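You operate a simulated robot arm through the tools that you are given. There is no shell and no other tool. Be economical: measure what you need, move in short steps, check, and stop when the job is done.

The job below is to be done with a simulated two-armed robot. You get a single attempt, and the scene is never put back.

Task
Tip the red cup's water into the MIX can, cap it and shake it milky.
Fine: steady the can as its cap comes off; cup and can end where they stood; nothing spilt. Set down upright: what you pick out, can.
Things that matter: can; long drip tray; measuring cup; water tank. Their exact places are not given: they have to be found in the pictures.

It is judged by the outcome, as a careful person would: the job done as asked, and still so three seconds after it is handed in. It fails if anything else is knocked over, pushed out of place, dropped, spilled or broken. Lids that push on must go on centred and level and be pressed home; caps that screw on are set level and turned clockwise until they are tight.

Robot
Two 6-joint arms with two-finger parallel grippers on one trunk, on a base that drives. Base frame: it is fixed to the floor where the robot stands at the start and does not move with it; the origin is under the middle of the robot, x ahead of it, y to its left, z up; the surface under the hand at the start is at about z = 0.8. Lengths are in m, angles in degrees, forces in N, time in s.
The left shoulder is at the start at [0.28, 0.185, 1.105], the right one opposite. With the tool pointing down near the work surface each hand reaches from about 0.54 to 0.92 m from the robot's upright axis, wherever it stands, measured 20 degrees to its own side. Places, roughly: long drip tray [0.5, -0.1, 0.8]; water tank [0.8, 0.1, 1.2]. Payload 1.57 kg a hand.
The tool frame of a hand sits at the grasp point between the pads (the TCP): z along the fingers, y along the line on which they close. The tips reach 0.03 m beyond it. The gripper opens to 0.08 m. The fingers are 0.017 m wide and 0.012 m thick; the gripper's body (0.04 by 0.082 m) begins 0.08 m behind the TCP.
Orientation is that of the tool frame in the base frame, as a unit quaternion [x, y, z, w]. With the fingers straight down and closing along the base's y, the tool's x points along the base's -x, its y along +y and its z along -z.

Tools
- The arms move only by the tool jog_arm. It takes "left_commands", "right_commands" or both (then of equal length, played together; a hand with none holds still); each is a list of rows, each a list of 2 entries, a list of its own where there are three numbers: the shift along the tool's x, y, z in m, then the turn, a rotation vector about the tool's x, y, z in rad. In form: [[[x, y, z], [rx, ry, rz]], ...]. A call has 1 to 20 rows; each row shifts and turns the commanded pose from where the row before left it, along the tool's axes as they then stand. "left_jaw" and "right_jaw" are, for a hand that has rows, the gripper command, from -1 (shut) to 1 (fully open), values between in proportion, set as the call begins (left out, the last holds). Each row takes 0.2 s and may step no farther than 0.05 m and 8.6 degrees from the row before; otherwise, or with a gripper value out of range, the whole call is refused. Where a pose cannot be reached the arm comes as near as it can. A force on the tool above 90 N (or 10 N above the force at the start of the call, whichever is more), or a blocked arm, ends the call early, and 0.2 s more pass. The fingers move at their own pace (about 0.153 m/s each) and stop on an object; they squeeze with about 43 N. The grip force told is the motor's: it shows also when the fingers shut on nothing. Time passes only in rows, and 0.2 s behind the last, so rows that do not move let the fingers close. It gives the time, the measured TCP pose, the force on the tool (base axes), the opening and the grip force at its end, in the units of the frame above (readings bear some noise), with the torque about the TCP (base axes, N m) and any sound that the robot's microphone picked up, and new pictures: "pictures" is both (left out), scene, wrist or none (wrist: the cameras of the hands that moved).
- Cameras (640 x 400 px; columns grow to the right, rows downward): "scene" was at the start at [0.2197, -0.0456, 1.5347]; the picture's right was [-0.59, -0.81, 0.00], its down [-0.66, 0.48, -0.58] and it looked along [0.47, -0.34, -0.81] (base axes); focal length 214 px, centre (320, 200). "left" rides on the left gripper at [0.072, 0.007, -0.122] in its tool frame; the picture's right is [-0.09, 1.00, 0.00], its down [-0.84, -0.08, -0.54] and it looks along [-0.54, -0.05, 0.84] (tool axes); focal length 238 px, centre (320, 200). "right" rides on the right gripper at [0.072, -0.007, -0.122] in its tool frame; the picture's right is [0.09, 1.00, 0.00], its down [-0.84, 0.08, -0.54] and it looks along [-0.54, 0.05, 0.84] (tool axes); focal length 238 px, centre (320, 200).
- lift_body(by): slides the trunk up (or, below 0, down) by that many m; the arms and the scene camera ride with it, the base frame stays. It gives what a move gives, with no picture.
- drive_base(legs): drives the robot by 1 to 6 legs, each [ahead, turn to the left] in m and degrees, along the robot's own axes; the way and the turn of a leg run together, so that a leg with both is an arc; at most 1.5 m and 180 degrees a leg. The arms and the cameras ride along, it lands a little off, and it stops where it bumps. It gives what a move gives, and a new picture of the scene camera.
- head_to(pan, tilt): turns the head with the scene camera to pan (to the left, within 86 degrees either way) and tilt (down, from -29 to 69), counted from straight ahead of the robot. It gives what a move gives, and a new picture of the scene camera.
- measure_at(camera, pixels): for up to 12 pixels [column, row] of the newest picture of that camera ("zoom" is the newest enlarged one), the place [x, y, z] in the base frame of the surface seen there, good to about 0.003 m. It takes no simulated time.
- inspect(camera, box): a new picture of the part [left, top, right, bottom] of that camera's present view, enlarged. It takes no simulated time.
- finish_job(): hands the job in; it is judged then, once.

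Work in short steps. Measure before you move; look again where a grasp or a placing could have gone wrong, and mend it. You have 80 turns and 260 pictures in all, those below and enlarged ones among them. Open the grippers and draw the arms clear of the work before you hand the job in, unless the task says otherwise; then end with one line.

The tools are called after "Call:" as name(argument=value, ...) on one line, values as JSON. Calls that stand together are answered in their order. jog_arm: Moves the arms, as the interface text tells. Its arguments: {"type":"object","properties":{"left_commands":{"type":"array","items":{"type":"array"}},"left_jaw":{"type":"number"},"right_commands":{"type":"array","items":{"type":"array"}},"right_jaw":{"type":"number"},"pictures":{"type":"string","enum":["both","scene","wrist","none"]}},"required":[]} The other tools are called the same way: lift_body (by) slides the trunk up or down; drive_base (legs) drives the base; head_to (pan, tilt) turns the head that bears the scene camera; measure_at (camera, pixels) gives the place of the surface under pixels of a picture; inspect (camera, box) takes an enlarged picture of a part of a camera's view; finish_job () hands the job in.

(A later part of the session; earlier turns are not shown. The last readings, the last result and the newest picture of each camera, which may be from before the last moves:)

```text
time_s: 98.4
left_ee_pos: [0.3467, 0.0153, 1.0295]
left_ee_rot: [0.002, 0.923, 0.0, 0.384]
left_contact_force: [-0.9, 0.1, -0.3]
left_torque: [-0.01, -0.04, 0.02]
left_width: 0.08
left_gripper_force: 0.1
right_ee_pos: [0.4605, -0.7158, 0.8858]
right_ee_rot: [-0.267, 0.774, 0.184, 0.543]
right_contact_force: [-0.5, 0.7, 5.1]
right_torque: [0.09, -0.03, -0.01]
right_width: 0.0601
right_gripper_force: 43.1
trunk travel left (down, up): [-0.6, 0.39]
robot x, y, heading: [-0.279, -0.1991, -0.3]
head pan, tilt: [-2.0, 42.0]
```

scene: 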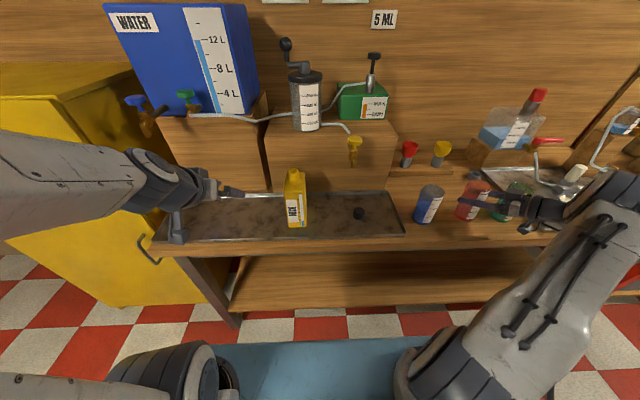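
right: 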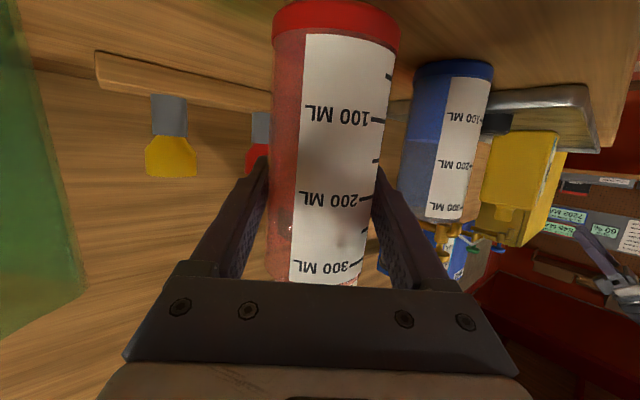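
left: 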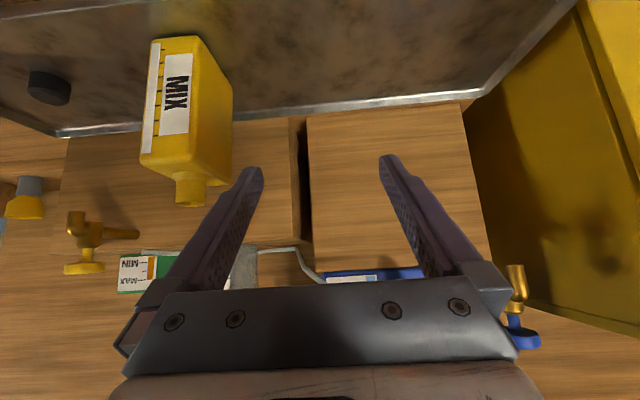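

Base touches (5 N). Press 0.5 mm more, open and rise vertically.

Call:
jog_arm(right_commands=[[[0.0005, 0, 0.0002], [0, 0, 0]], [[0, 0, 0], [0, 0, 0]], [[0, 0, 0], [0, 0, 0]]], right_jaw=1, pictures="wrist")

Call:
jog_arm(right_commands=[[[-0.0094, 0, -0.0034], [0, 0, 0]], [[-0.0235, 0, -0.0086], [0, 0, 0]], [[-0.0376, 0, -0.0137], [0, 0, 0]], [[-0.0376, 0, -0.0137], [0, 0, 0]], [[-0.0376, 0, -0.0137], [0, 0, 0]], [[-0.0376, 0, -0.0137], [0, 0, 0]], [[0, 0, 0], [0, 0, 0]]], pictures="both")

Call:
inspect(camera="scene", box=[400, 150, 560, 250])

```text
time_s: 99.2
left_ee_pos: [0.3461, 0.0153, 1.0291]
left_ee_rot: [0.003, 0.924, -0.002, 0.383]
left_contact_force: [-0.3, -0.4, -0.1]
left_torque: [0.03, 0.0, -0.03]
left_width: 0.0804
left_gripper_force: 0.1
right_ee_pos: [0.4604, -0.7149, 0.8835]
right_ee_rot: [-0.268, 0.774, 0.185, 0.543]
right_contact_force: [0.0, 0.7, 0.4]
right_torque: [0.0, 0.01, -0.01]
right_width: 0.08
right_gripper_force: 0.1
trunk travel left (down, up): [-0.6, 0.39]
robot x, y, heading: [-0.2851, -0.2018, -0.4]
head pan, tilt: [-2.0, 42.0]
```

right: 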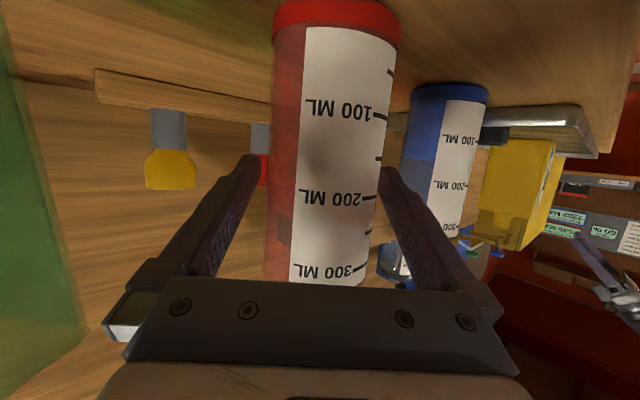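

```text
time_s: 100.8
left_ee_pos: [0.3465, 0.0133, 1.0286]
left_ee_rot: [0.002, 0.924, 0.0, 0.384]
left_contact_force: [-0.6, 0.1, 0.9]
left_torque: [-0.03, -0.01, -0.01]
left_width: 0.0798
left_gripper_force: 0.1
right_ee_pos: [0.4604, -0.7125, 1.0805]
right_ee_rot: [-0.267, 0.774, 0.185, 0.543]
right_contact_force: [-0.2, -0.5, 0.4]
right_torque: [0.01, -0.04, 0.0]
right_width: 0.08
right_gripper_force: 0.1
trunk travel left (down, up): [-0.6, 0.39]
robot x, y, heading: [-0.2857, -0.2028, -0.2]
head pan, tilt: [-2.0, 42.0]
```

scene: 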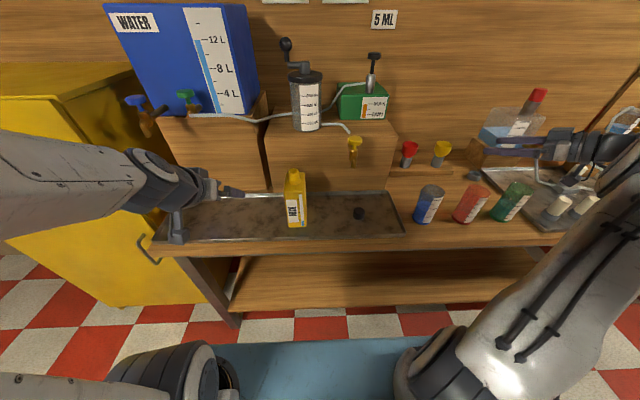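
right: 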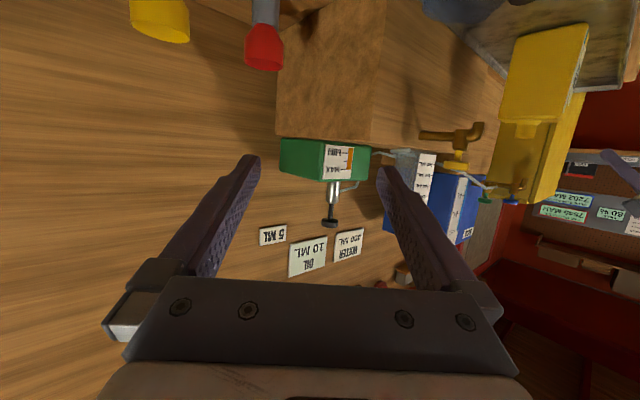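

```text
4.00 times, centred on (480, 200) of scene
```

zoom: 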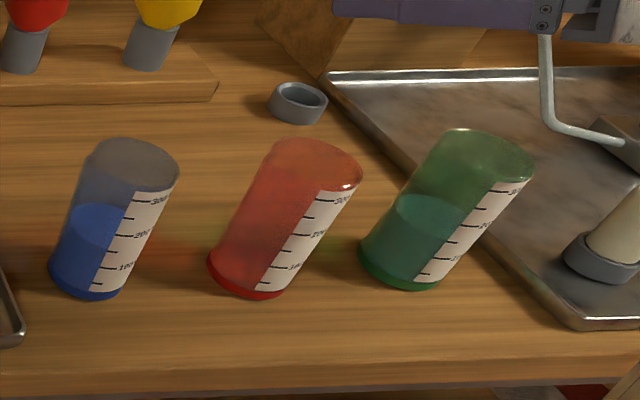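

Red cup stands back in its place, empty. Now both: the right hand returns to tool-down, the left goes to its pre-grasp in front of the can.

Call:
jog_arm(right_commands=[[[-0.0019, 0.0382, -0.0095], [0, 0, 0]], [[-0.0019, 0.0382, -0.0095], [0, 0, 0]], [[-0.0019, 0.0382, -0.0095], [0, 0, 0]], [[-0.0019, 0.0382, -0.0095], [0, 0, 0]], [[0, 0, 0], [0, 0.1358, 0]], [[0, 0, 0], [0, 0.1358, 0]], [[0, 0, 0], [0, 0.1358, 0]], [[0, 0, 0], [0, 0.1358, 0]], [[0, 0, 0], [0, 0.1358, 0]], [[0, 0, 0], [0, 0.1358, 0]], [[0, 0, 0], [0, 0.1358, 0]], [[0, 0, 0], [0, 0.1358, 0]], [[0, 0, 0], [0, 0.1358, 0]], [[0, 0, 0], [0, 0, 0.1326]], [[0, 0, 0], [0, 0, 0.1326]], [[0, 0, 0], [0, 0, 0.1326]], [[0, 0, 0], [0, 0, 0.1326]], [[0, 0, 0], [0, 0, 0.1326]]], left_commands=[[[0.0035, -0.0405, 0.0128], [0, 0, 0]], [[0.0035, -0.0405, 0.0128], [0, 0, 0]], [[0.0035, -0.0405, 0.0128], [0, 0, 0]], [[0.0035, -0.0405, 0.0128], [0, 0, 0]], [[0, 0, 0], [0, 0, 0]], [[0, 0, 0], [0, 0, 0]], [[0, 0, 0], [0, 0, 0]], [[0, 0, 0], [0, 0, 0]], [[0, 0, 0], [0, 0, 0]], [[0, 0, 0], [0, 0, 0]], [[0, 0, 0], [0, 0, 0]], [[0, 0, 0], [0, 0, 0]], [[0, 0, 0], [0, 0, 0]], [[0, 0, 0], [0, 0, 0]], [[0, 0, 0], [0, 0, 0]], [[0, 0, 0], [0, 0, 0]], [[0, 0, 0], [0, 0, 0]], [[0, 0, 0], [0, 0, 0]]], pictures="both")

Call:
measure_at(camera="left", pixels=[[292, 180], [350, 180], [290, 130], [348, 130], [320, 190]])

```text
time_s: 104.6
left_ee_pos: [0.3727, -0.1467, 0.9829]
left_ee_rot: [0.002, 0.924, -0.001, 0.383]
left_contact_force: [-0.8, -0.3, -0.6]
left_torque: [-0.02, 0.02, 0.04]
left_width: 0.08
left_gripper_force: 0.0
right_ee_pos: [0.34, -0.6152, 1.0986]
right_ee_rot: [0.002, 1.0, -0.001, 0.001]
right_contact_force: [-0.3, 0.5, 0.4]
right_torque: [0.02, -0.01, -0.02]
right_width: 0.08
right_gripper_force: 0.0
trunk travel left (down, up): [-0.6, 0.39]
robot x, y, heading: [-0.2837, -0.2003, -0.2]
head pan, tilt: [-2.0, 42.0]
```

scene: 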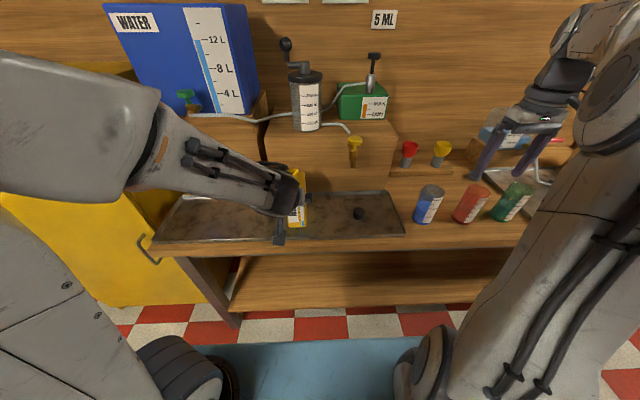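
right: 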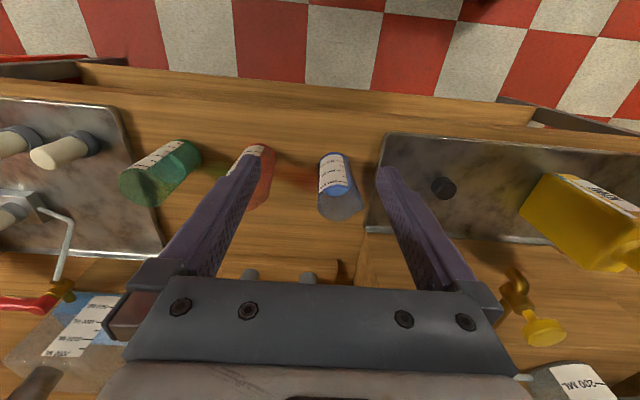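
left: 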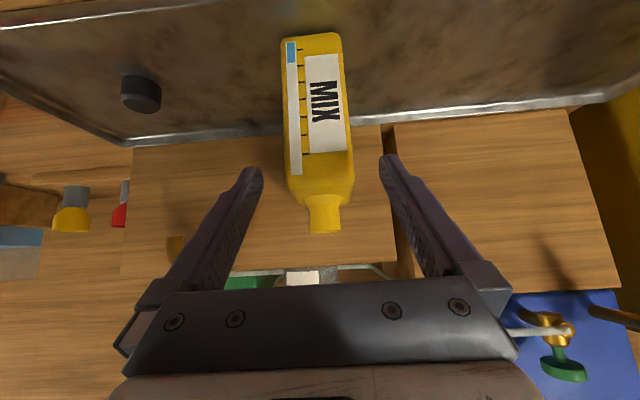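

```text
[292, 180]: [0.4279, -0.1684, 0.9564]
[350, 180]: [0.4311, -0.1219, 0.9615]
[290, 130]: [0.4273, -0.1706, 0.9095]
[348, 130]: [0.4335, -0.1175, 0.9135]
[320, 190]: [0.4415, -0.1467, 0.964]
```

The can has not moved. Left hand approaches 0.115 m while the right moves above the cap at (0.477,-0.361).

Call:
jog_arm(left_commands=[[[0, 0, 0.0385], [0, 0, 0]], [[0, 0, 0.0385], [0, 0, 0]], [[0, 0, 0.038], [0, 0, 0]], [[0, 0, 0], [0, 0, 0]], [[0, 0, 0], [0, 0, 0]], [[0, 0, 0], [0, 0, 0]], [[0, 0, 0], [0, 0, 0]], [[0, 0, 0], [0, 0, 0]]], right_commands=[[[-0.0196, 0.0363, 0.007], [0, 0, 0]], [[-0.0196, 0.0363, 0.007], [0, 0, 0]], [[-0.0196, 0.0363, 0.007], [0, 0, 0]], [[-0.0196, 0.0363, 0.007], [0, 0, 0]], [[-0.0196, 0.0363, 0.007], [0, 0, 0]], [[-0.0196, 0.0363, 0.007], [0, 0, 0]], [[-0.0196, 0.0363, 0.007], [0, 0, 0]], [[0, 0, 0], [0, 0, 0]]], pictures="none")

Call:
jog_arm(left_commands=[[[0, 0, 0], [0, 0, 0]], [[0, 0, 0], [0, 0, 0]], [[0, 0, 0], [0, 0, 0]]], left_jaw=-1, pictures="wrist")

Call:
inspect(camera="right", box=[240, 60, 400, 160])

Call:
measure_at(camera="zoom", pixels=[[320, 190], [300, 190], [340, 190], [320, 175], [320, 210]])

```text
time_s: 106.4
left_ee_pos: [0.4536, -0.1468, 0.9025]
left_ee_rot: [0.002, 0.924, -0.001, 0.384]
left_contact_force: [0.8, 0.0, -0.4]
left_torque: [0.04, -0.03, 0.0]
left_width: 0.08
left_gripper_force: 0.1
right_ee_pos: [0.4755, -0.3638, 1.0459]
right_ee_rot: [0.0, 1.0, -0.002, 0.001]
right_contact_force: [-0.1, -0.3, -0.2]
right_torque: [0.0, 0.0, 0.04]
right_width: 0.08
right_gripper_force: 0.1
trunk travel left (down, up): [-0.6, 0.39]
robot x, y, heading: [-0.2828, -0.2038, -0.2]
head pan, tilt: [-2.0, 42.0]
```

```text
time_s: 107.2
left_ee_pos: [0.4538, -0.147, 0.9016]
left_ee_rot: [0.003, 0.924, -0.001, 0.383]
left_contact_force: [1.1, -1.9, 1.4]
left_torque: [0.01, -0.06, -0.05]
left_width: 0.0618
left_gripper_force: 42.8
right_ee_pos: [0.4777, -0.3642, 1.0468]
right_ee_rot: [0.001, 1.0, -0.002, 0.001]
right_contact_force: [0.0, -0.4, 0.6]
right_torque: [-0.01, -0.01, -0.02]
right_width: 0.08
right_gripper_force: 0.1
trunk travel left (down, up): [-0.6, 0.39]
robot x, y, heading: [-0.2874, -0.1997, -0.4]
head pan, tilt: [-2.0, 42.0]
```

left: 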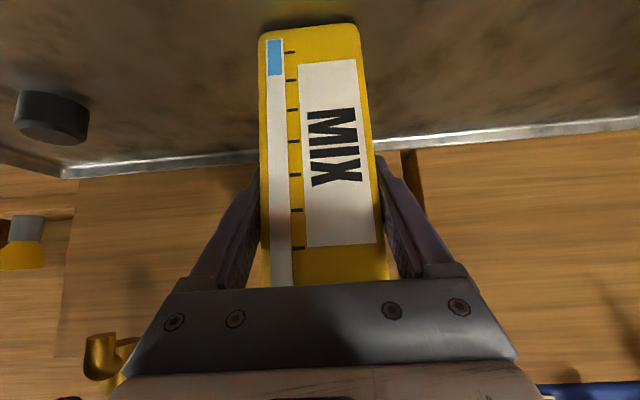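

```text
4.00 times, centred on (320, 110) of right
```

zoom: 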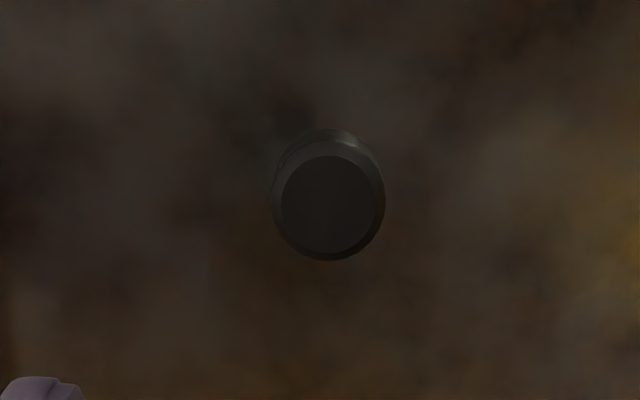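

```text
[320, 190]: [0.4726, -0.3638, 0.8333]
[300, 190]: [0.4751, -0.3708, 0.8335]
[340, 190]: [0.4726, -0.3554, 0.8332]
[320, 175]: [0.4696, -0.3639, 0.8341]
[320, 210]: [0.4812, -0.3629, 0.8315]
```

Can held again; cap at (0.478,-0.361), top z 0.833. Descend over the cap to z 0.837 and grip it.

Call:
jog_arm(right_commands=[[[0, 0.003, 0.045], [0, 0, 0]], [[0, 0, 0.045], [0, 0, 0]], [[0, 0, 0.045], [0, 0, 0]], [[0, 0, 0.045], [0, 0, 0]], [[0, 0, 0.02], [0, 0, 0]], [[0, 0, 0.01], [0, 0, 0]], [[0, 0, 0], [0, 0, 0]]], right_jaw=0.6, pictures="wrist")

Call:
jog_arm(right_commands=[[[0, 0, 0], [0, 0, 0]], [[0, 0, 0], [0, 0, 0]], [[0, 0, 0], [0, 0, 0]]], right_jaw=-1, pictures="none")

```text
time_s: 108.8
left_ee_pos: [0.4533, -0.1468, 0.9026]
left_ee_rot: [0.002, 0.924, -0.001, 0.383]
left_contact_force: [0.2, 0.1, -0.6]
left_torque: [0.08, -0.06, 0.05]
left_width: 0.0616
left_gripper_force: 43.1
right_ee_pos: [0.4757, -0.3598, 0.837]
right_ee_rot: [0.001, 1.0, -0.001, 0.002]
right_contact_force: [0.1, -1.3, 0.0]
right_torque: [0.01, 0.01, 0.01]
right_width: 0.0642
right_gripper_force: 0.1
trunk travel left (down, up): [-0.6, 0.39]
robot x, y, heading: [-0.282, -0.1985, -0.0]
head pan, tilt: [-2.0, 42.0]
```

right: 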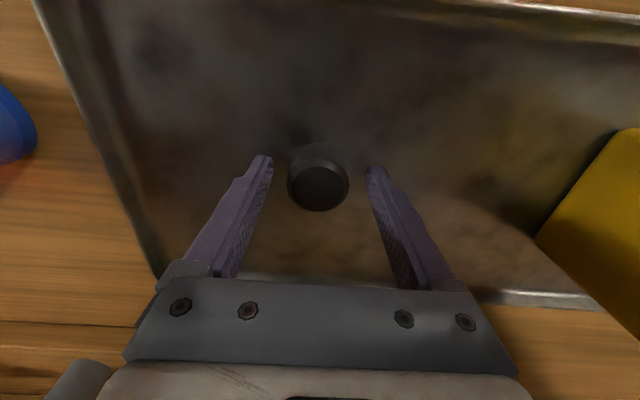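

```text
time_s: 109.6
left_ee_pos: [0.4524, -0.147, 0.9014]
left_ee_rot: [0.003, 0.924, -0.002, 0.383]
left_contact_force: [0.2, -0.3, 0.0]
left_torque: [-0.02, 0.0, 0.02]
left_width: 0.0617
left_gripper_force: 43.2
right_ee_pos: [0.4756, -0.36, 0.8365]
right_ee_rot: [0.001, 1.0, -0.002, 0.001]
right_contact_force: [0.5, -0.6, 1.2]
right_torque: [0.03, -0.02, 0.02]
right_width: 0.0367
right_gripper_force: 43.1
trunk travel left (down, up): [-0.6, 0.39]
robot x, y, heading: [-0.284, -0.2035, -0.1]
head pan, tilt: [-2.0, 42.0]
```

Cap gripped. Lift and carry above the neck (z ≈ 1.08).

Call:
jog_arm(right_commands=[[[0, 0, -0.02], [0, 0, 0]], [[0, 0, -0.045], [0, 0, 0]], [[0, 0, -0.045], [0, 0, 0]], [[0, 0, -0.045], [0, 0, 0]], [[0, 0, -0.045], [0, 0, 0]], [[0, 0, -0.04], [0, 0, 0]], [[-0.0006, 0.0426, 0], [0, 0, 0]], [[-0.0006, 0.0426, 0], [0, 0, 0]], [[-0.0006, 0.0426, 0], [0, 0, 0]], [[-0.0006, 0.0426, 0], [0, 0, 0]], [[-0.0006, 0.0426, 0], [0, 0, 0]], [[0, 0, 0], [0, 0, 0]]], pictures="none")

Call:
jog_arm(right_commands=[[[0, 0, 0], [0, 0, -0.15]], [[0, 0, 0], [0, 0, -0.15]], [[0, 0, 0], [0, 0, -0.15]], [[0, 0, 0], [0, 0, -0.15]], [[0, 0, 0], [0, 0, -0.15]], [[0, 0, 0], [0, 0, -0.15]], [[0, 0, 0], [0, 0, -0.15]], [[0, 0, 0], [0, 0, -0.15]], [[0, 0, 0], [0, 0, -0.15]], [[0, 0, 0], [0, 0, -0.15]], [[0, 0, 0], [0, 0, 0]]], pictures="both")

Call:
inspect(camera="scene", box=[260, 120, 340, 200])

Call:
inspect(camera="right", box=[240, 80, 400, 220])

```text
time_s: 112.2
left_ee_pos: [0.4531, -0.1476, 0.9022]
left_ee_rot: [0.003, 0.924, -0.002, 0.383]
left_contact_force: [-0.4, 0.6, 2.0]
left_torque: [-0.04, -0.02, -0.03]
left_width: 0.0615
left_gripper_force: 43.1
right_ee_pos: [0.4808, -0.1454, 1.0782]
right_ee_rot: [0.001, 1.0, -0.003, 0.001]
right_contact_force: [0.4, -0.3, 1.2]
right_torque: [-0.01, 0.0, -0.03]
right_width: 0.0364
right_gripper_force: 42.9
trunk travel left (down, up): [-0.6, 0.39]
robot x, y, heading: [-0.2834, -0.2025, -0.5]
head pan, tilt: [-2.0, 42.0]
```

```text
time_s: 114.6
left_ee_pos: [0.4532, -0.147, 0.9013]
left_ee_rot: [0.002, 0.924, -0.001, 0.383]
left_contact_force: [-0.2, -2.4, 2.7]
left_torque: [-0.11, 0.01, -0.04]
left_width: 0.0619
left_gripper_force: 42.8
right_ee_pos: [0.4806, -0.1454, 1.0775]
right_ee_rot: [-0.682, 0.732, -0.002, -0.001]
right_contact_force: [-0.9, 0.6, 0.6]
right_torque: [0.02, 0.03, 0.02]
right_width: 0.037
right_gripper_force: 43.0
trunk travel left (down, up): [-0.6, 0.39]
robot x, y, heading: [-0.2848, -0.1996, -0.1]
head pan, tilt: [-2.0, 42.0]
```

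scene: 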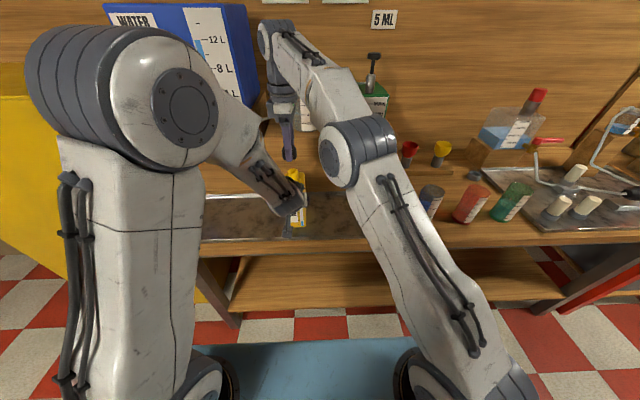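
right: 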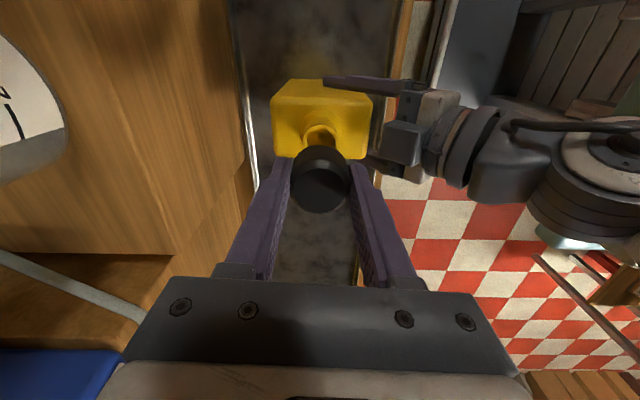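

```text
5.00 times, centred on (300, 160) of scene
```

zoom: 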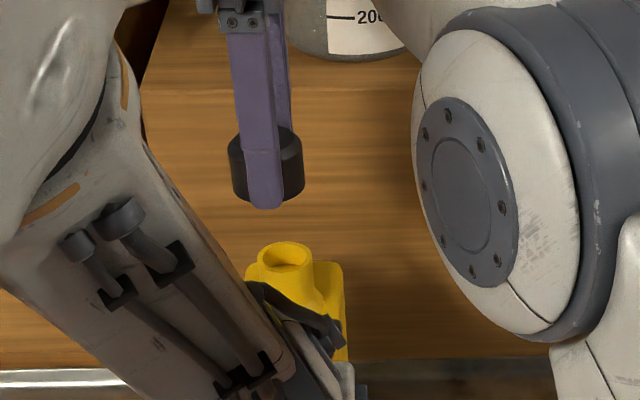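

```text
2.86 times, centred on (320, 150) of right
```

zoom: 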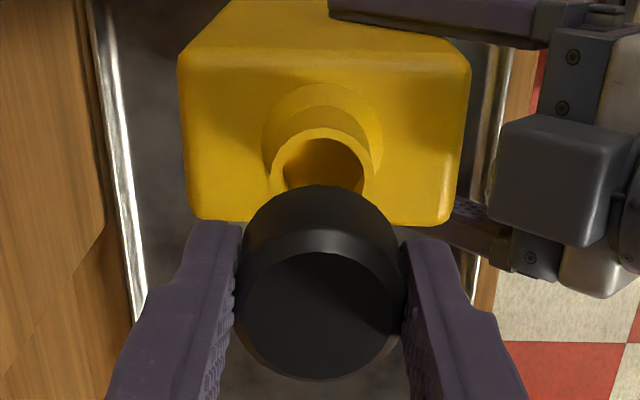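

Measure cap top and neck rim in the same right-camera zoom.

Call:
measure_at(camera="zoom", pixels=[[320, 315], [262, 315], [380, 315], [320, 262], [320, 370], [277, 172], [368, 172], [321, 133], [290, 140], [352, 140]])

Call:
measure_at(camera="scene", pixels=[[290, 155], [297, 154], [293, 169], [297, 171], [293, 174]])

```text
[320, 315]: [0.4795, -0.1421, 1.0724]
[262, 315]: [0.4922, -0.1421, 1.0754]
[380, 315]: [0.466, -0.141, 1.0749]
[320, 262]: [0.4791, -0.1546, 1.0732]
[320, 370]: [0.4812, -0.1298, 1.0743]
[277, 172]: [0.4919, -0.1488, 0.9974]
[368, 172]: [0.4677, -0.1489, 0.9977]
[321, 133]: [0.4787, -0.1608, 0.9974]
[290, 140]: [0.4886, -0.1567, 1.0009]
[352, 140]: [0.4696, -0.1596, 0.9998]
```

```text
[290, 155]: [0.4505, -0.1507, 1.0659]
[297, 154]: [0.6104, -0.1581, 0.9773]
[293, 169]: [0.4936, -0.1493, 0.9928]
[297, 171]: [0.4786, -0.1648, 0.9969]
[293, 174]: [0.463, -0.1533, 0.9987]
```

Cap centre (0.479,-0.142), neck centre (0.4795,-0.148): shift 5.5 mm to −y, then descend to just above the neck.

Call:
jog_arm(right_commands=[[[0.0055, -0.0008, 0.012], [0, 0, 0]], [[0, 0, 0.015], [0, 0, 0]], [[0, 0, 0.01], [0, 0, 0]], [[0, 0, 0], [0, 0, 0]]], pictures="wrist")

Call:
inspect(camera="right", box=[240, 80, 400, 220])

Call:
inspect(camera="scene", box=[270, 140, 330, 185])

```text
time_s: 115.6
left_ee_pos: [0.4535, -0.1463, 0.9015]
left_ee_rot: [0.003, 0.924, -0.002, 0.383]
left_contact_force: [-0.1, -1.1, 2.2]
left_torque: [-0.08, 0.01, -0.04]
left_width: 0.0616
left_gripper_force: 42.8
right_ee_pos: [0.4821, -0.1502, 1.0406]
right_ee_rot: [-0.68, 0.733, -0.003, -0.001]
right_contact_force: [-0.5, 1.1, 0.9]
right_torque: [0.0, 0.0, 0.01]
right_width: 0.0367
right_gripper_force: 43.2
trunk travel left (down, up): [-0.6, 0.39]
robot x, y, heading: [-0.2821, -0.2038, -0.4]
head pan, tilt: [-2.0, 42.0]
```

right: 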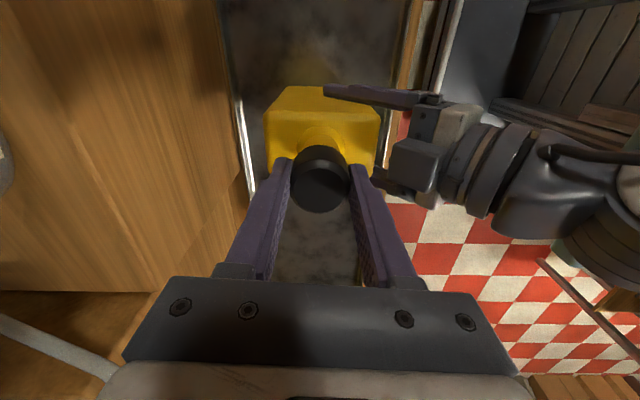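

```text
2.86 times, centred on (320, 150) of right
```

zoom: 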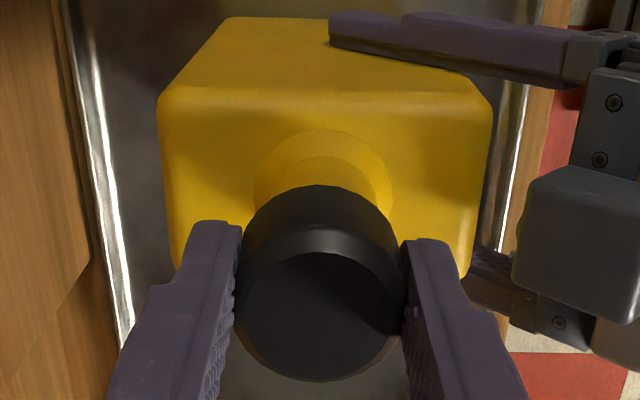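

```text
8.89 times, centred on (300, 162) of scene
```

zoom: 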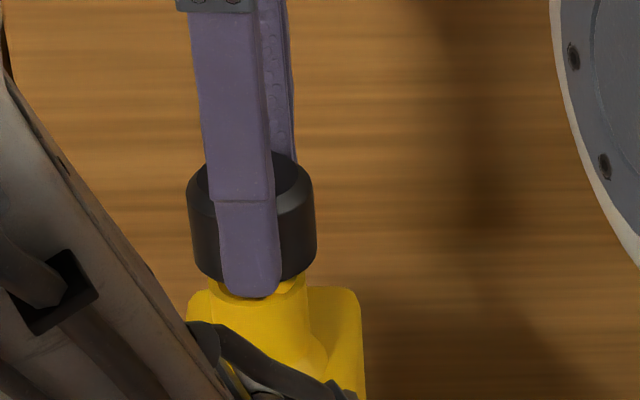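

Well aligned. Lower in 2 mm rows and watch the force.

Call:
jog_arm(right_commands=[[[0, 0, 0.002], [0, 0, 0]], [[0, 0, 0.002], [0, 0, 0]], [[0, 0, 0.002], [0, 0, 0]], [[0, 0, 0.002], [0, 0, 0]], [[0, 0, 0], [0, 0, 0]]], pictures="wrist")

Call:
inspect(camera="scene", box=[270, 140, 330, 185])

```text
time_s: 116.8
left_ee_pos: [0.4543, -0.1469, 0.9019]
left_ee_rot: [0.002, 0.924, -0.001, 0.384]
left_contact_force: [-0.2, 0.1, 3.0]
left_torque: [0.01, 0.04, -0.03]
left_width: 0.0619
left_gripper_force: 42.7
right_ee_pos: [0.4808, -0.1507, 1.033]
right_ee_rot: [-0.681, 0.732, -0.003, -0.001]
right_contact_force: [0.8, -0.2, -0.4]
right_torque: [0.02, 0.03, -0.03]
right_width: 0.0364
right_gripper_force: 43.0
trunk travel left (down, up): [-0.6, 0.39]
robot x, y, heading: [-0.2856, -0.2026, -0.2]
head pan, tilt: [-2.0, 42.0]
```

right: 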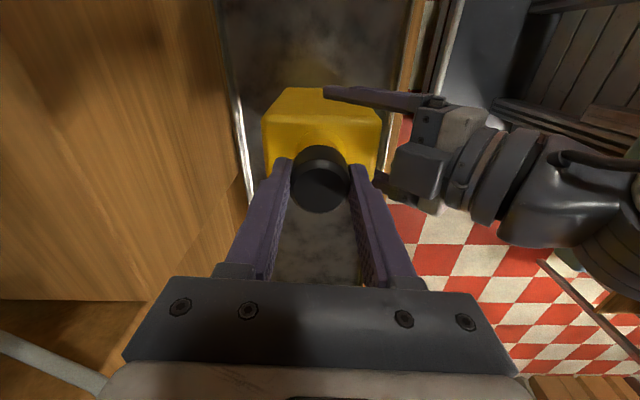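

```text
8.89 times, centred on (300, 162) of scene
```

zoom: 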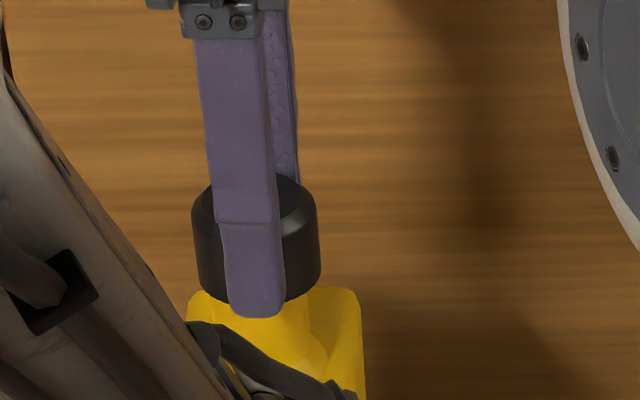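

No contact yet; continue 1.5 mm rows.

Call:
jog_arm(right_commands=[[[0, 0, 0.0015], [0, 0, 0]], [[0, 0, 0.0015], [0, 0, 0]], [[0, 0, 0.0015], [0, 0, 0]], [[0, 0, 0], [0, 0, 0]]], pictures="none")

Call:
jog_arm(right_commands=[[[0, 0, 0.001], [0, 0, 0]], [[0, 0, 0.001], [0, 0, 0]], [[0, 0, 0], [0, 0, 0]]], pictures="none")

```text
time_s: 117.8
left_ee_pos: [0.4551, -0.1464, 0.9016]
left_ee_rot: [0.003, 0.924, -0.002, 0.383]
left_contact_force: [21.6, -4.5, -8.4]
left_torque: [-0.15, 0.87, -0.1]
left_width: 0.062
left_gripper_force: 42.7
right_ee_pos: [0.4784, -0.1499, 1.0299]
right_ee_rot: [-0.682, 0.731, -0.002, 0.001]
right_contact_force: [-17.8, 1.7, 25.7]
right_torque: [0.31, 0.46, 0.06]
right_width: 0.0364
right_gripper_force: 43.4
trunk travel left (down, up): [-0.6, 0.39]
robot x, y, heading: [-0.2835, -0.2028, -0.1]
head pan, tilt: [-2.0, 42.0]
heard: snap
```

```text
time_s: 118.6
left_ee_pos: [0.4543, -0.1474, 0.902]
left_ee_rot: [0.002, 0.924, 0.0, 0.383]
left_contact_force: [26.4, -5.8, -15.3]
left_torque: [0.3, 0.54, -0.04]
left_width: 0.0618
left_gripper_force: 43.1
right_ee_pos: [0.4799, -0.1497, 1.0298]
right_ee_rot: [-0.681, 0.732, -0.002, 0.002]
right_contact_force: [-19.1, 6.4, 38.2]
right_torque: [0.34, 0.63, 0.08]
right_width: 0.0367
right_gripper_force: 43.0
trunk travel left (down, up): [-0.6, 0.39]
robot x, y, heading: [-0.2879, -0.2028, -0.3]
head pan, tilt: [-2.0, 42.0]
```

"Snap" heard with 38 N: the cap seems to have gone on, with some sideways load. I open the fingers to relax it and look.

Call:
jog_arm(right_commands=[[[0, 0, 0], [0, 0, 0]], [[0, 0, 0], [0, 0, 0]], [[0, 0, -0.004], [0, 0, 0]]], right_jaw=0.25, pictures="wrist")

Call:
inspect(camera="right", box=[240, 80, 400, 220])

Call:
inspect(camera="scene", box=[270, 140, 330, 185])

```text
time_s: 119.4
left_ee_pos: [0.4539, -0.147, 0.9015]
left_ee_rot: [0.002, 0.924, -0.001, 0.383]
left_contact_force: [-3.3, 0.8, 4.5]
left_torque: [-0.05, -0.22, 0.02]
left_width: 0.0618
left_gripper_force: 42.8
right_ee_pos: [0.4808, -0.151, 1.0301]
right_ee_rot: [-0.681, 0.733, -0.003, -0.001]
right_contact_force: [0.7, 0.3, -0.8]
right_torque: [0.0, -0.02, 0.0]
right_width: 0.0501
right_gripper_force: 0.1
trunk travel left (down, up): [-0.6, 0.39]
robot x, y, heading: [-0.2825, -0.2032, -0.3]
head pan, tilt: [-2.0, 42.0]
```

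right: 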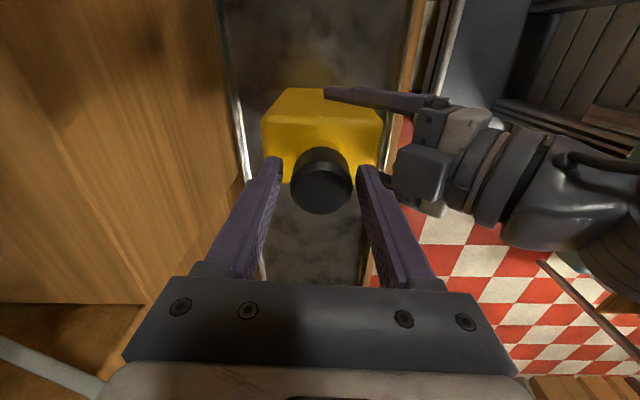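

```text
2.86 times, centred on (320, 150) of right
```

zoom: 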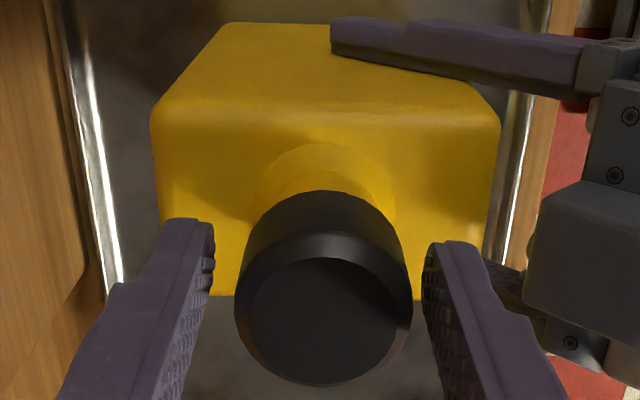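

```text
8.89 times, centred on (300, 162) of scene
```

zoom: 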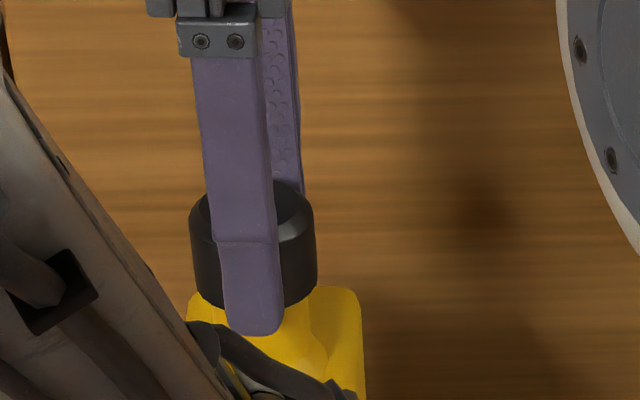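

Measure the cap's top plane for height and level.

Call:
inspect(camera="right", box=[240, 80, 400, 220])

Call:
measure_at(camera="zoom", pixels=[[322, 320], [265, 320], [380, 320], [322, 270], [322, 370], [290, 290], [355, 350], [355, 290], [290, 350]])

```text
2.86 times, centred on (320, 150) of right
```

zoom: 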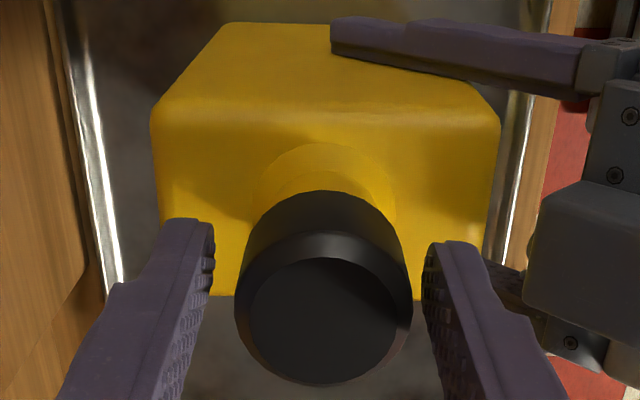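

```text
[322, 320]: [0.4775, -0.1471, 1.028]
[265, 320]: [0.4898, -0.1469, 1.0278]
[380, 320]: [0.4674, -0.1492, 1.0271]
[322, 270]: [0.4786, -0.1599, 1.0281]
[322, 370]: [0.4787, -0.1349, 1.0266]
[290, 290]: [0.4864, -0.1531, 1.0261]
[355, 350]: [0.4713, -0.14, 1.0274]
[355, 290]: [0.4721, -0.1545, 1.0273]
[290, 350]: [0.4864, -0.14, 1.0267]
```

The cap sits level at z 1.027, same height as originally. I centre the hand, regrip and turn clockwise to make sure it is tight.

Call:
jog_arm(right_commands=[[[-0.0034, 0.0026, 0.005], [0, 0, 0]], [[0, 0, 0], [0, 0, 0]]], right_jaw=0.25, pictures="none")

Call:
jog_arm(right_commands=[[[0, 0, 0], [0, 0, 0]], [[0, 0, 0], [0, 0, 0]], [[0, 0, 0], [0, 0, 0]]], right_jaw=-1, pictures="none")

Call:
jog_arm(right_commands=[[[0, 0, 0.001], [0, 0, 0.1]], [[0, 0, 0], [0, 0, 0.1]], [[0, 0, 0], [0, 0, 0.1]], [[0, 0, 0], [0, 0, 0.1]]], pictures="wrist")

```text
time_s: 120.0
left_ee_pos: [0.455, -0.147, 0.902]
left_ee_rot: [0.003, 0.924, -0.001, 0.383]
left_contact_force: [-2.5, 1.5, 5.8]
left_torque: [-0.05, -0.36, 0.02]
left_width: 0.0618
left_gripper_force: 43.3
right_ee_pos: [0.4786, -0.1467, 1.0257]
right_ee_rot: [-0.68, 0.733, -0.002, 0.0]
right_contact_force: [-0.5, 0.6, 0.0]
right_torque: [-0.02, 0.05, 0.01]
right_width: 0.0499
right_gripper_force: 0.0
trunk travel left (down, up): [-0.6, 0.39]
robot x, y, heading: [-0.2843, -0.2006, -0.1]
head pan, tilt: [-2.0, 42.0]
```

```text
time_s: 120.8
left_ee_pos: [0.4526, -0.1482, 0.9023]
left_ee_rot: [0.002, 0.923, -0.001, 0.384]
left_contact_force: [-2.5, 0.5, 4.9]
left_torque: [-0.04, -0.39, 0.09]
left_width: 0.0616
left_gripper_force: 42.7
right_ee_pos: [0.4778, -0.1467, 1.0261]
right_ee_rot: [-0.681, 0.732, -0.002, 0.0]
right_contact_force: [0.4, 0.4, 0.2]
right_torque: [-0.01, -0.04, 0.02]
right_width: 0.0364
right_gripper_force: 43.2
trunk travel left (down, up): [-0.6, 0.39]
robot x, y, heading: [-0.2878, -0.2045, -0.3]
head pan, tilt: [-2.0, 42.0]
heard: snap
```

```text
time_s: 121.8
left_ee_pos: [0.4548, -0.1465, 0.9024]
left_ee_rot: [0.003, 0.923, -0.002, 0.384]
left_contact_force: [1.0, -0.4, 0.6]
left_torque: [-0.13, -1.12, -0.03]
left_width: 0.0615
left_gripper_force: 42.8
right_ee_pos: [0.4785, -0.1462, 1.0252]
right_ee_rot: [-0.521, 0.853, -0.002, 0.001]
right_contact_force: [1.7, -0.3, 11.2]
right_torque: [-0.03, -0.05, 0.0]
right_width: 0.0366
right_gripper_force: 43.5
trunk travel left (down, up): [-0.6, 0.39]
robot x, y, heading: [-0.2869, -0.2009, -0.2]
head pan, tilt: [-2.0, 42.0]
```

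right: 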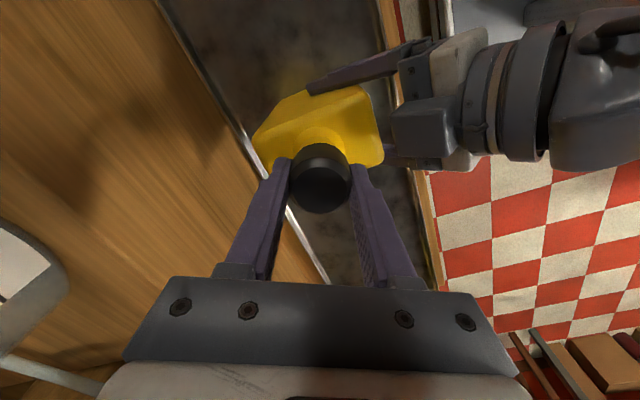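

The turn meets no torque at all, and a "snap" came when I gripped: so this is a push-on cap that snapped loose when squeezed. I press it home again, straight down, listening for the snap.

Call:
jog_arm(right_commands=[[[0, 0, 0.001], [0, 0, 0]], [[0, 0, 0.001], [0, 0, 0]], [[0, 0, 0.001], [0, 0, 0]], [[0, 0, 0.001], [0, 0, 0]], [[0, 0, 0], [0, 0, 0]]], pictures="wrist")

```text
time_s: 123.0
left_ee_pos: [0.4538, -0.148, 0.9014]
left_ee_rot: [0.002, 0.924, -0.001, 0.383]
left_contact_force: [13.3, -2.8, -7.9]
left_torque: [0.11, -0.48, 0.05]
left_width: 0.0615
left_gripper_force: 42.9
right_ee_pos: [0.4791, -0.1466, 1.0241]
right_ee_rot: [-0.523, 0.852, -0.003, 0.003]
right_contact_force: [-4.2, 2.7, 37.5]
right_torque: [-0.11, 0.26, -0.03]
right_width: 0.0363
right_gripper_force: 43.7
trunk travel left (down, up): [-0.6, 0.39]
robot x, y, heading: [-0.2833, -0.2031, -0.0]
head pan, tilt: [-2.0, 42.0]
```

right: 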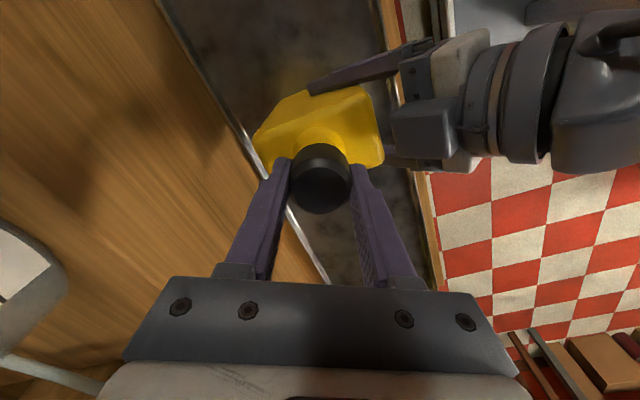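

No snap at 37 N – it may be seated already. I relax the push and pull up just 2 mm beyond neutral to see if it is held.

Call:
jog_arm(right_commands=[[[0, 0, -0.0025], [0, 0, 0]], [[0, 0, -0.0025], [0, 0, 0]], [[0, 0, 0], [0, 0, 0]]], pictures="none")

Call:
jog_arm(right_commands=[[[0, 0, -0.001], [0, 0, 0]], [[0, 0, -0.001], [0, 0, 0]], [[0, 0, 0], [0, 0, 0]]], pictures="wrist")

```text
time_s: 123.8
left_ee_pos: [0.4537, -0.1476, 0.902]
left_ee_rot: [0.002, 0.924, -0.001, 0.383]
left_contact_force: [-3.3, -1.5, 2.5]
left_torque: [0.17, -0.09, -0.2]
left_width: 0.0617
left_gripper_force: 43.2
right_ee_pos: [0.4771, -0.1478, 1.0246]
right_ee_rot: [-0.522, 0.853, -0.003, -0.002]
right_contact_force: [4.0, 1.8, 7.3]
right_torque: [0.09, -0.1, 0.02]
right_width: 0.0365
right_gripper_force: 43.2
trunk travel left (down, up): [-0.6, 0.39]
robot x, y, heading: [-0.2842, -0.207, -0.0]
head pan, tilt: [-2.0, 42.0]
```

```text
time_s: 124.6
left_ee_pos: [0.4531, -0.1472, 0.9007]
left_ee_rot: [0.003, 0.923, -0.002, 0.384]
left_contact_force: [-2.0, -0.4, 5.5]
left_torque: [-0.06, 0.52, 0.02]
left_width: 0.0617
left_gripper_force: 43.2
right_ee_pos: [0.4772, -0.1475, 1.027]
right_ee_rot: [-0.521, 0.854, -0.002, 0.0]
right_contact_force: [0.6, -0.3, 0.1]
right_torque: [0.0, -0.02, 0.01]
right_width: 0.0365
right_gripper_force: 43.0
trunk travel left (down, up): [-0.6, 0.39]
robot x, y, heading: [-0.2826, -0.2021, -0.4]
head pan, tilt: [-2.0, 42.0]
```

right: 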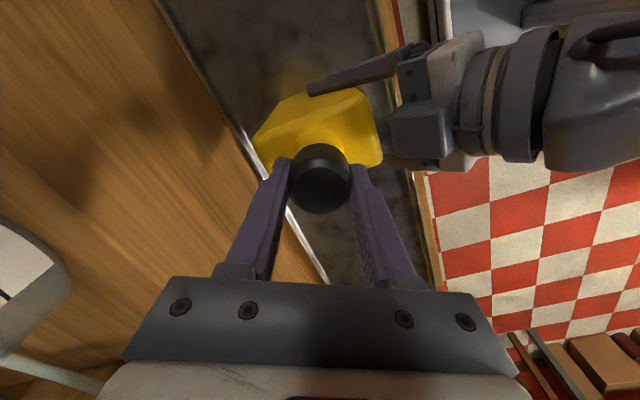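

It lifts freely, so it is not retained. I now press lightly and turn clockwise a full stroke, watching height and torque, to see whether a thread takes.

Call:
jog_arm(right_commands=[[[0, 0, 0.002], [0, 0, 0]], [[0, 0, 0.001], [0, 0, 0]], [[0, 0, 0], [0, 0, 0.15]], [[0, 0, 0], [0, 0, 0.15]], [[0, 0, 0], [0, 0, 0.15]], [[0, 0, 0], [0, 0, 0.15]], [[0, 0, 0], [0, 0, 0.15]], [[0, 0, 0], [0, 0, 0.15]], [[0, 0, 0], [0, 0, 0.15]], [[0, 0, 0], [0, 0, 0.15]], [[0, 0, 0], [0, 0, 0.15]], [[0, 0, 0], [0, 0, 0.15]], [[0, 0, 0], [0, 0, 0.15]], [[0, 0, 0], [0, 0, 0.15]], [[0, 0, 0], [0, 0, 0.15]], [[0, 0, 0], [0, 0, 0.15]], [[0, 0, 0], [0, 0, 0.15]], [[0, 0, 0], [0, 0, 0.15]], [[0, 0, 0], [0, 0, 0.15]]], pictures="wrist")

```text
time_s: 128.6
left_ee_pos: [0.4535, -0.148, 0.9018]
left_ee_rot: [0.003, 0.923, -0.001, 0.384]
left_contact_force: [3.0, 0.5, 1.7]
left_torque: [0.03, 0.11, -0.02]
left_width: 0.0617
left_gripper_force: 43.1
right_ee_pos: [0.4788, -0.1488, 1.0257]
right_ee_rot: [0.664, 0.747, 0.0, 0.003]
right_contact_force: [-0.4, 0.4, 8.0]
right_torque: [0.04, 0.06, 0.01]
right_width: 0.0366
right_gripper_force: 42.4
trunk travel left (down, up): [-0.6, 0.39]
robot x, y, heading: [-0.2835, -0.1999, -0.5]
head pan, tilt: [-2.0, 42.0]
```

right: 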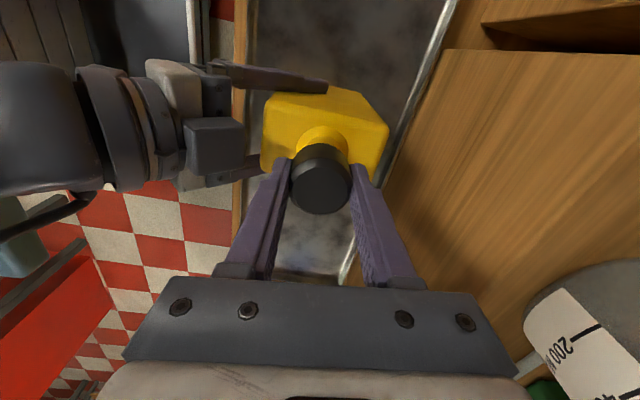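

No thread: it is a push-on cap. I press down harder in 1.5 mm steps until it snaps.

Call:
jog_arm(right_commands=[[[0, 0, 0.0015], [0, 0, 0]], [[0, 0, 0.0015], [0, 0, 0]], [[0, 0, 0.0015], [0, 0, 0]], [[0, 0, 0], [0, 0, 0]]], pictures="none")

Call:
jog_arm(right_commands=[[[0, 0, 0.0015], [0, 0, 0]], [[0, 0, 0.0015], [0, 0, 0]], [[0, 0, 0], [0, 0, 0]]], pictures="none")

```text
time_s: 129.6
left_ee_pos: [0.4542, -0.1459, 0.902]
left_ee_rot: [0.002, 0.924, -0.001, 0.384]
left_contact_force: [14.7, 0.8, -9.3]
left_torque: [-0.22, -0.49, 0.11]
left_width: 0.0616
left_gripper_force: 43.1
right_ee_pos: [0.4779, -0.1473, 1.0242]
right_ee_rot: [0.664, 0.748, 0.003, 0.004]
right_contact_force: [-5.6, -1.5, 38.5]
right_torque: [0.03, 0.23, 0.02]
right_width: 0.0366
right_gripper_force: 43.4
trunk travel left (down, up): [-0.6, 0.39]
robot x, y, heading: [-0.2859, -0.2028, -0.2]
head pan, tilt: [-2.0, 42.0]
```

```text
time_s: 130.4
left_ee_pos: [0.4533, -0.1472, 0.9001]
left_ee_rot: [0.002, 0.924, -0.001, 0.383]
left_contact_force: [15.9, 1.2, -15.5]
left_torque: [-0.38, -0.49, 0.03]
left_width: 0.0616
left_gripper_force: 43.4
right_ee_pos: [0.4788, -0.1475, 1.0232]
right_ee_rot: [0.663, 0.749, 0.005, 0.005]
right_contact_force: [-4.4, -2.6, 49.4]
right_torque: [0.01, 0.22, 0.01]
right_width: 0.0365
right_gripper_force: 43.0
trunk travel left (down, up): [-0.6, 0.39]
robot x, y, heading: [-0.2851, -0.1986, -0.0]
head pan, tilt: [-2.0, 42.0]
5 turns are left
```

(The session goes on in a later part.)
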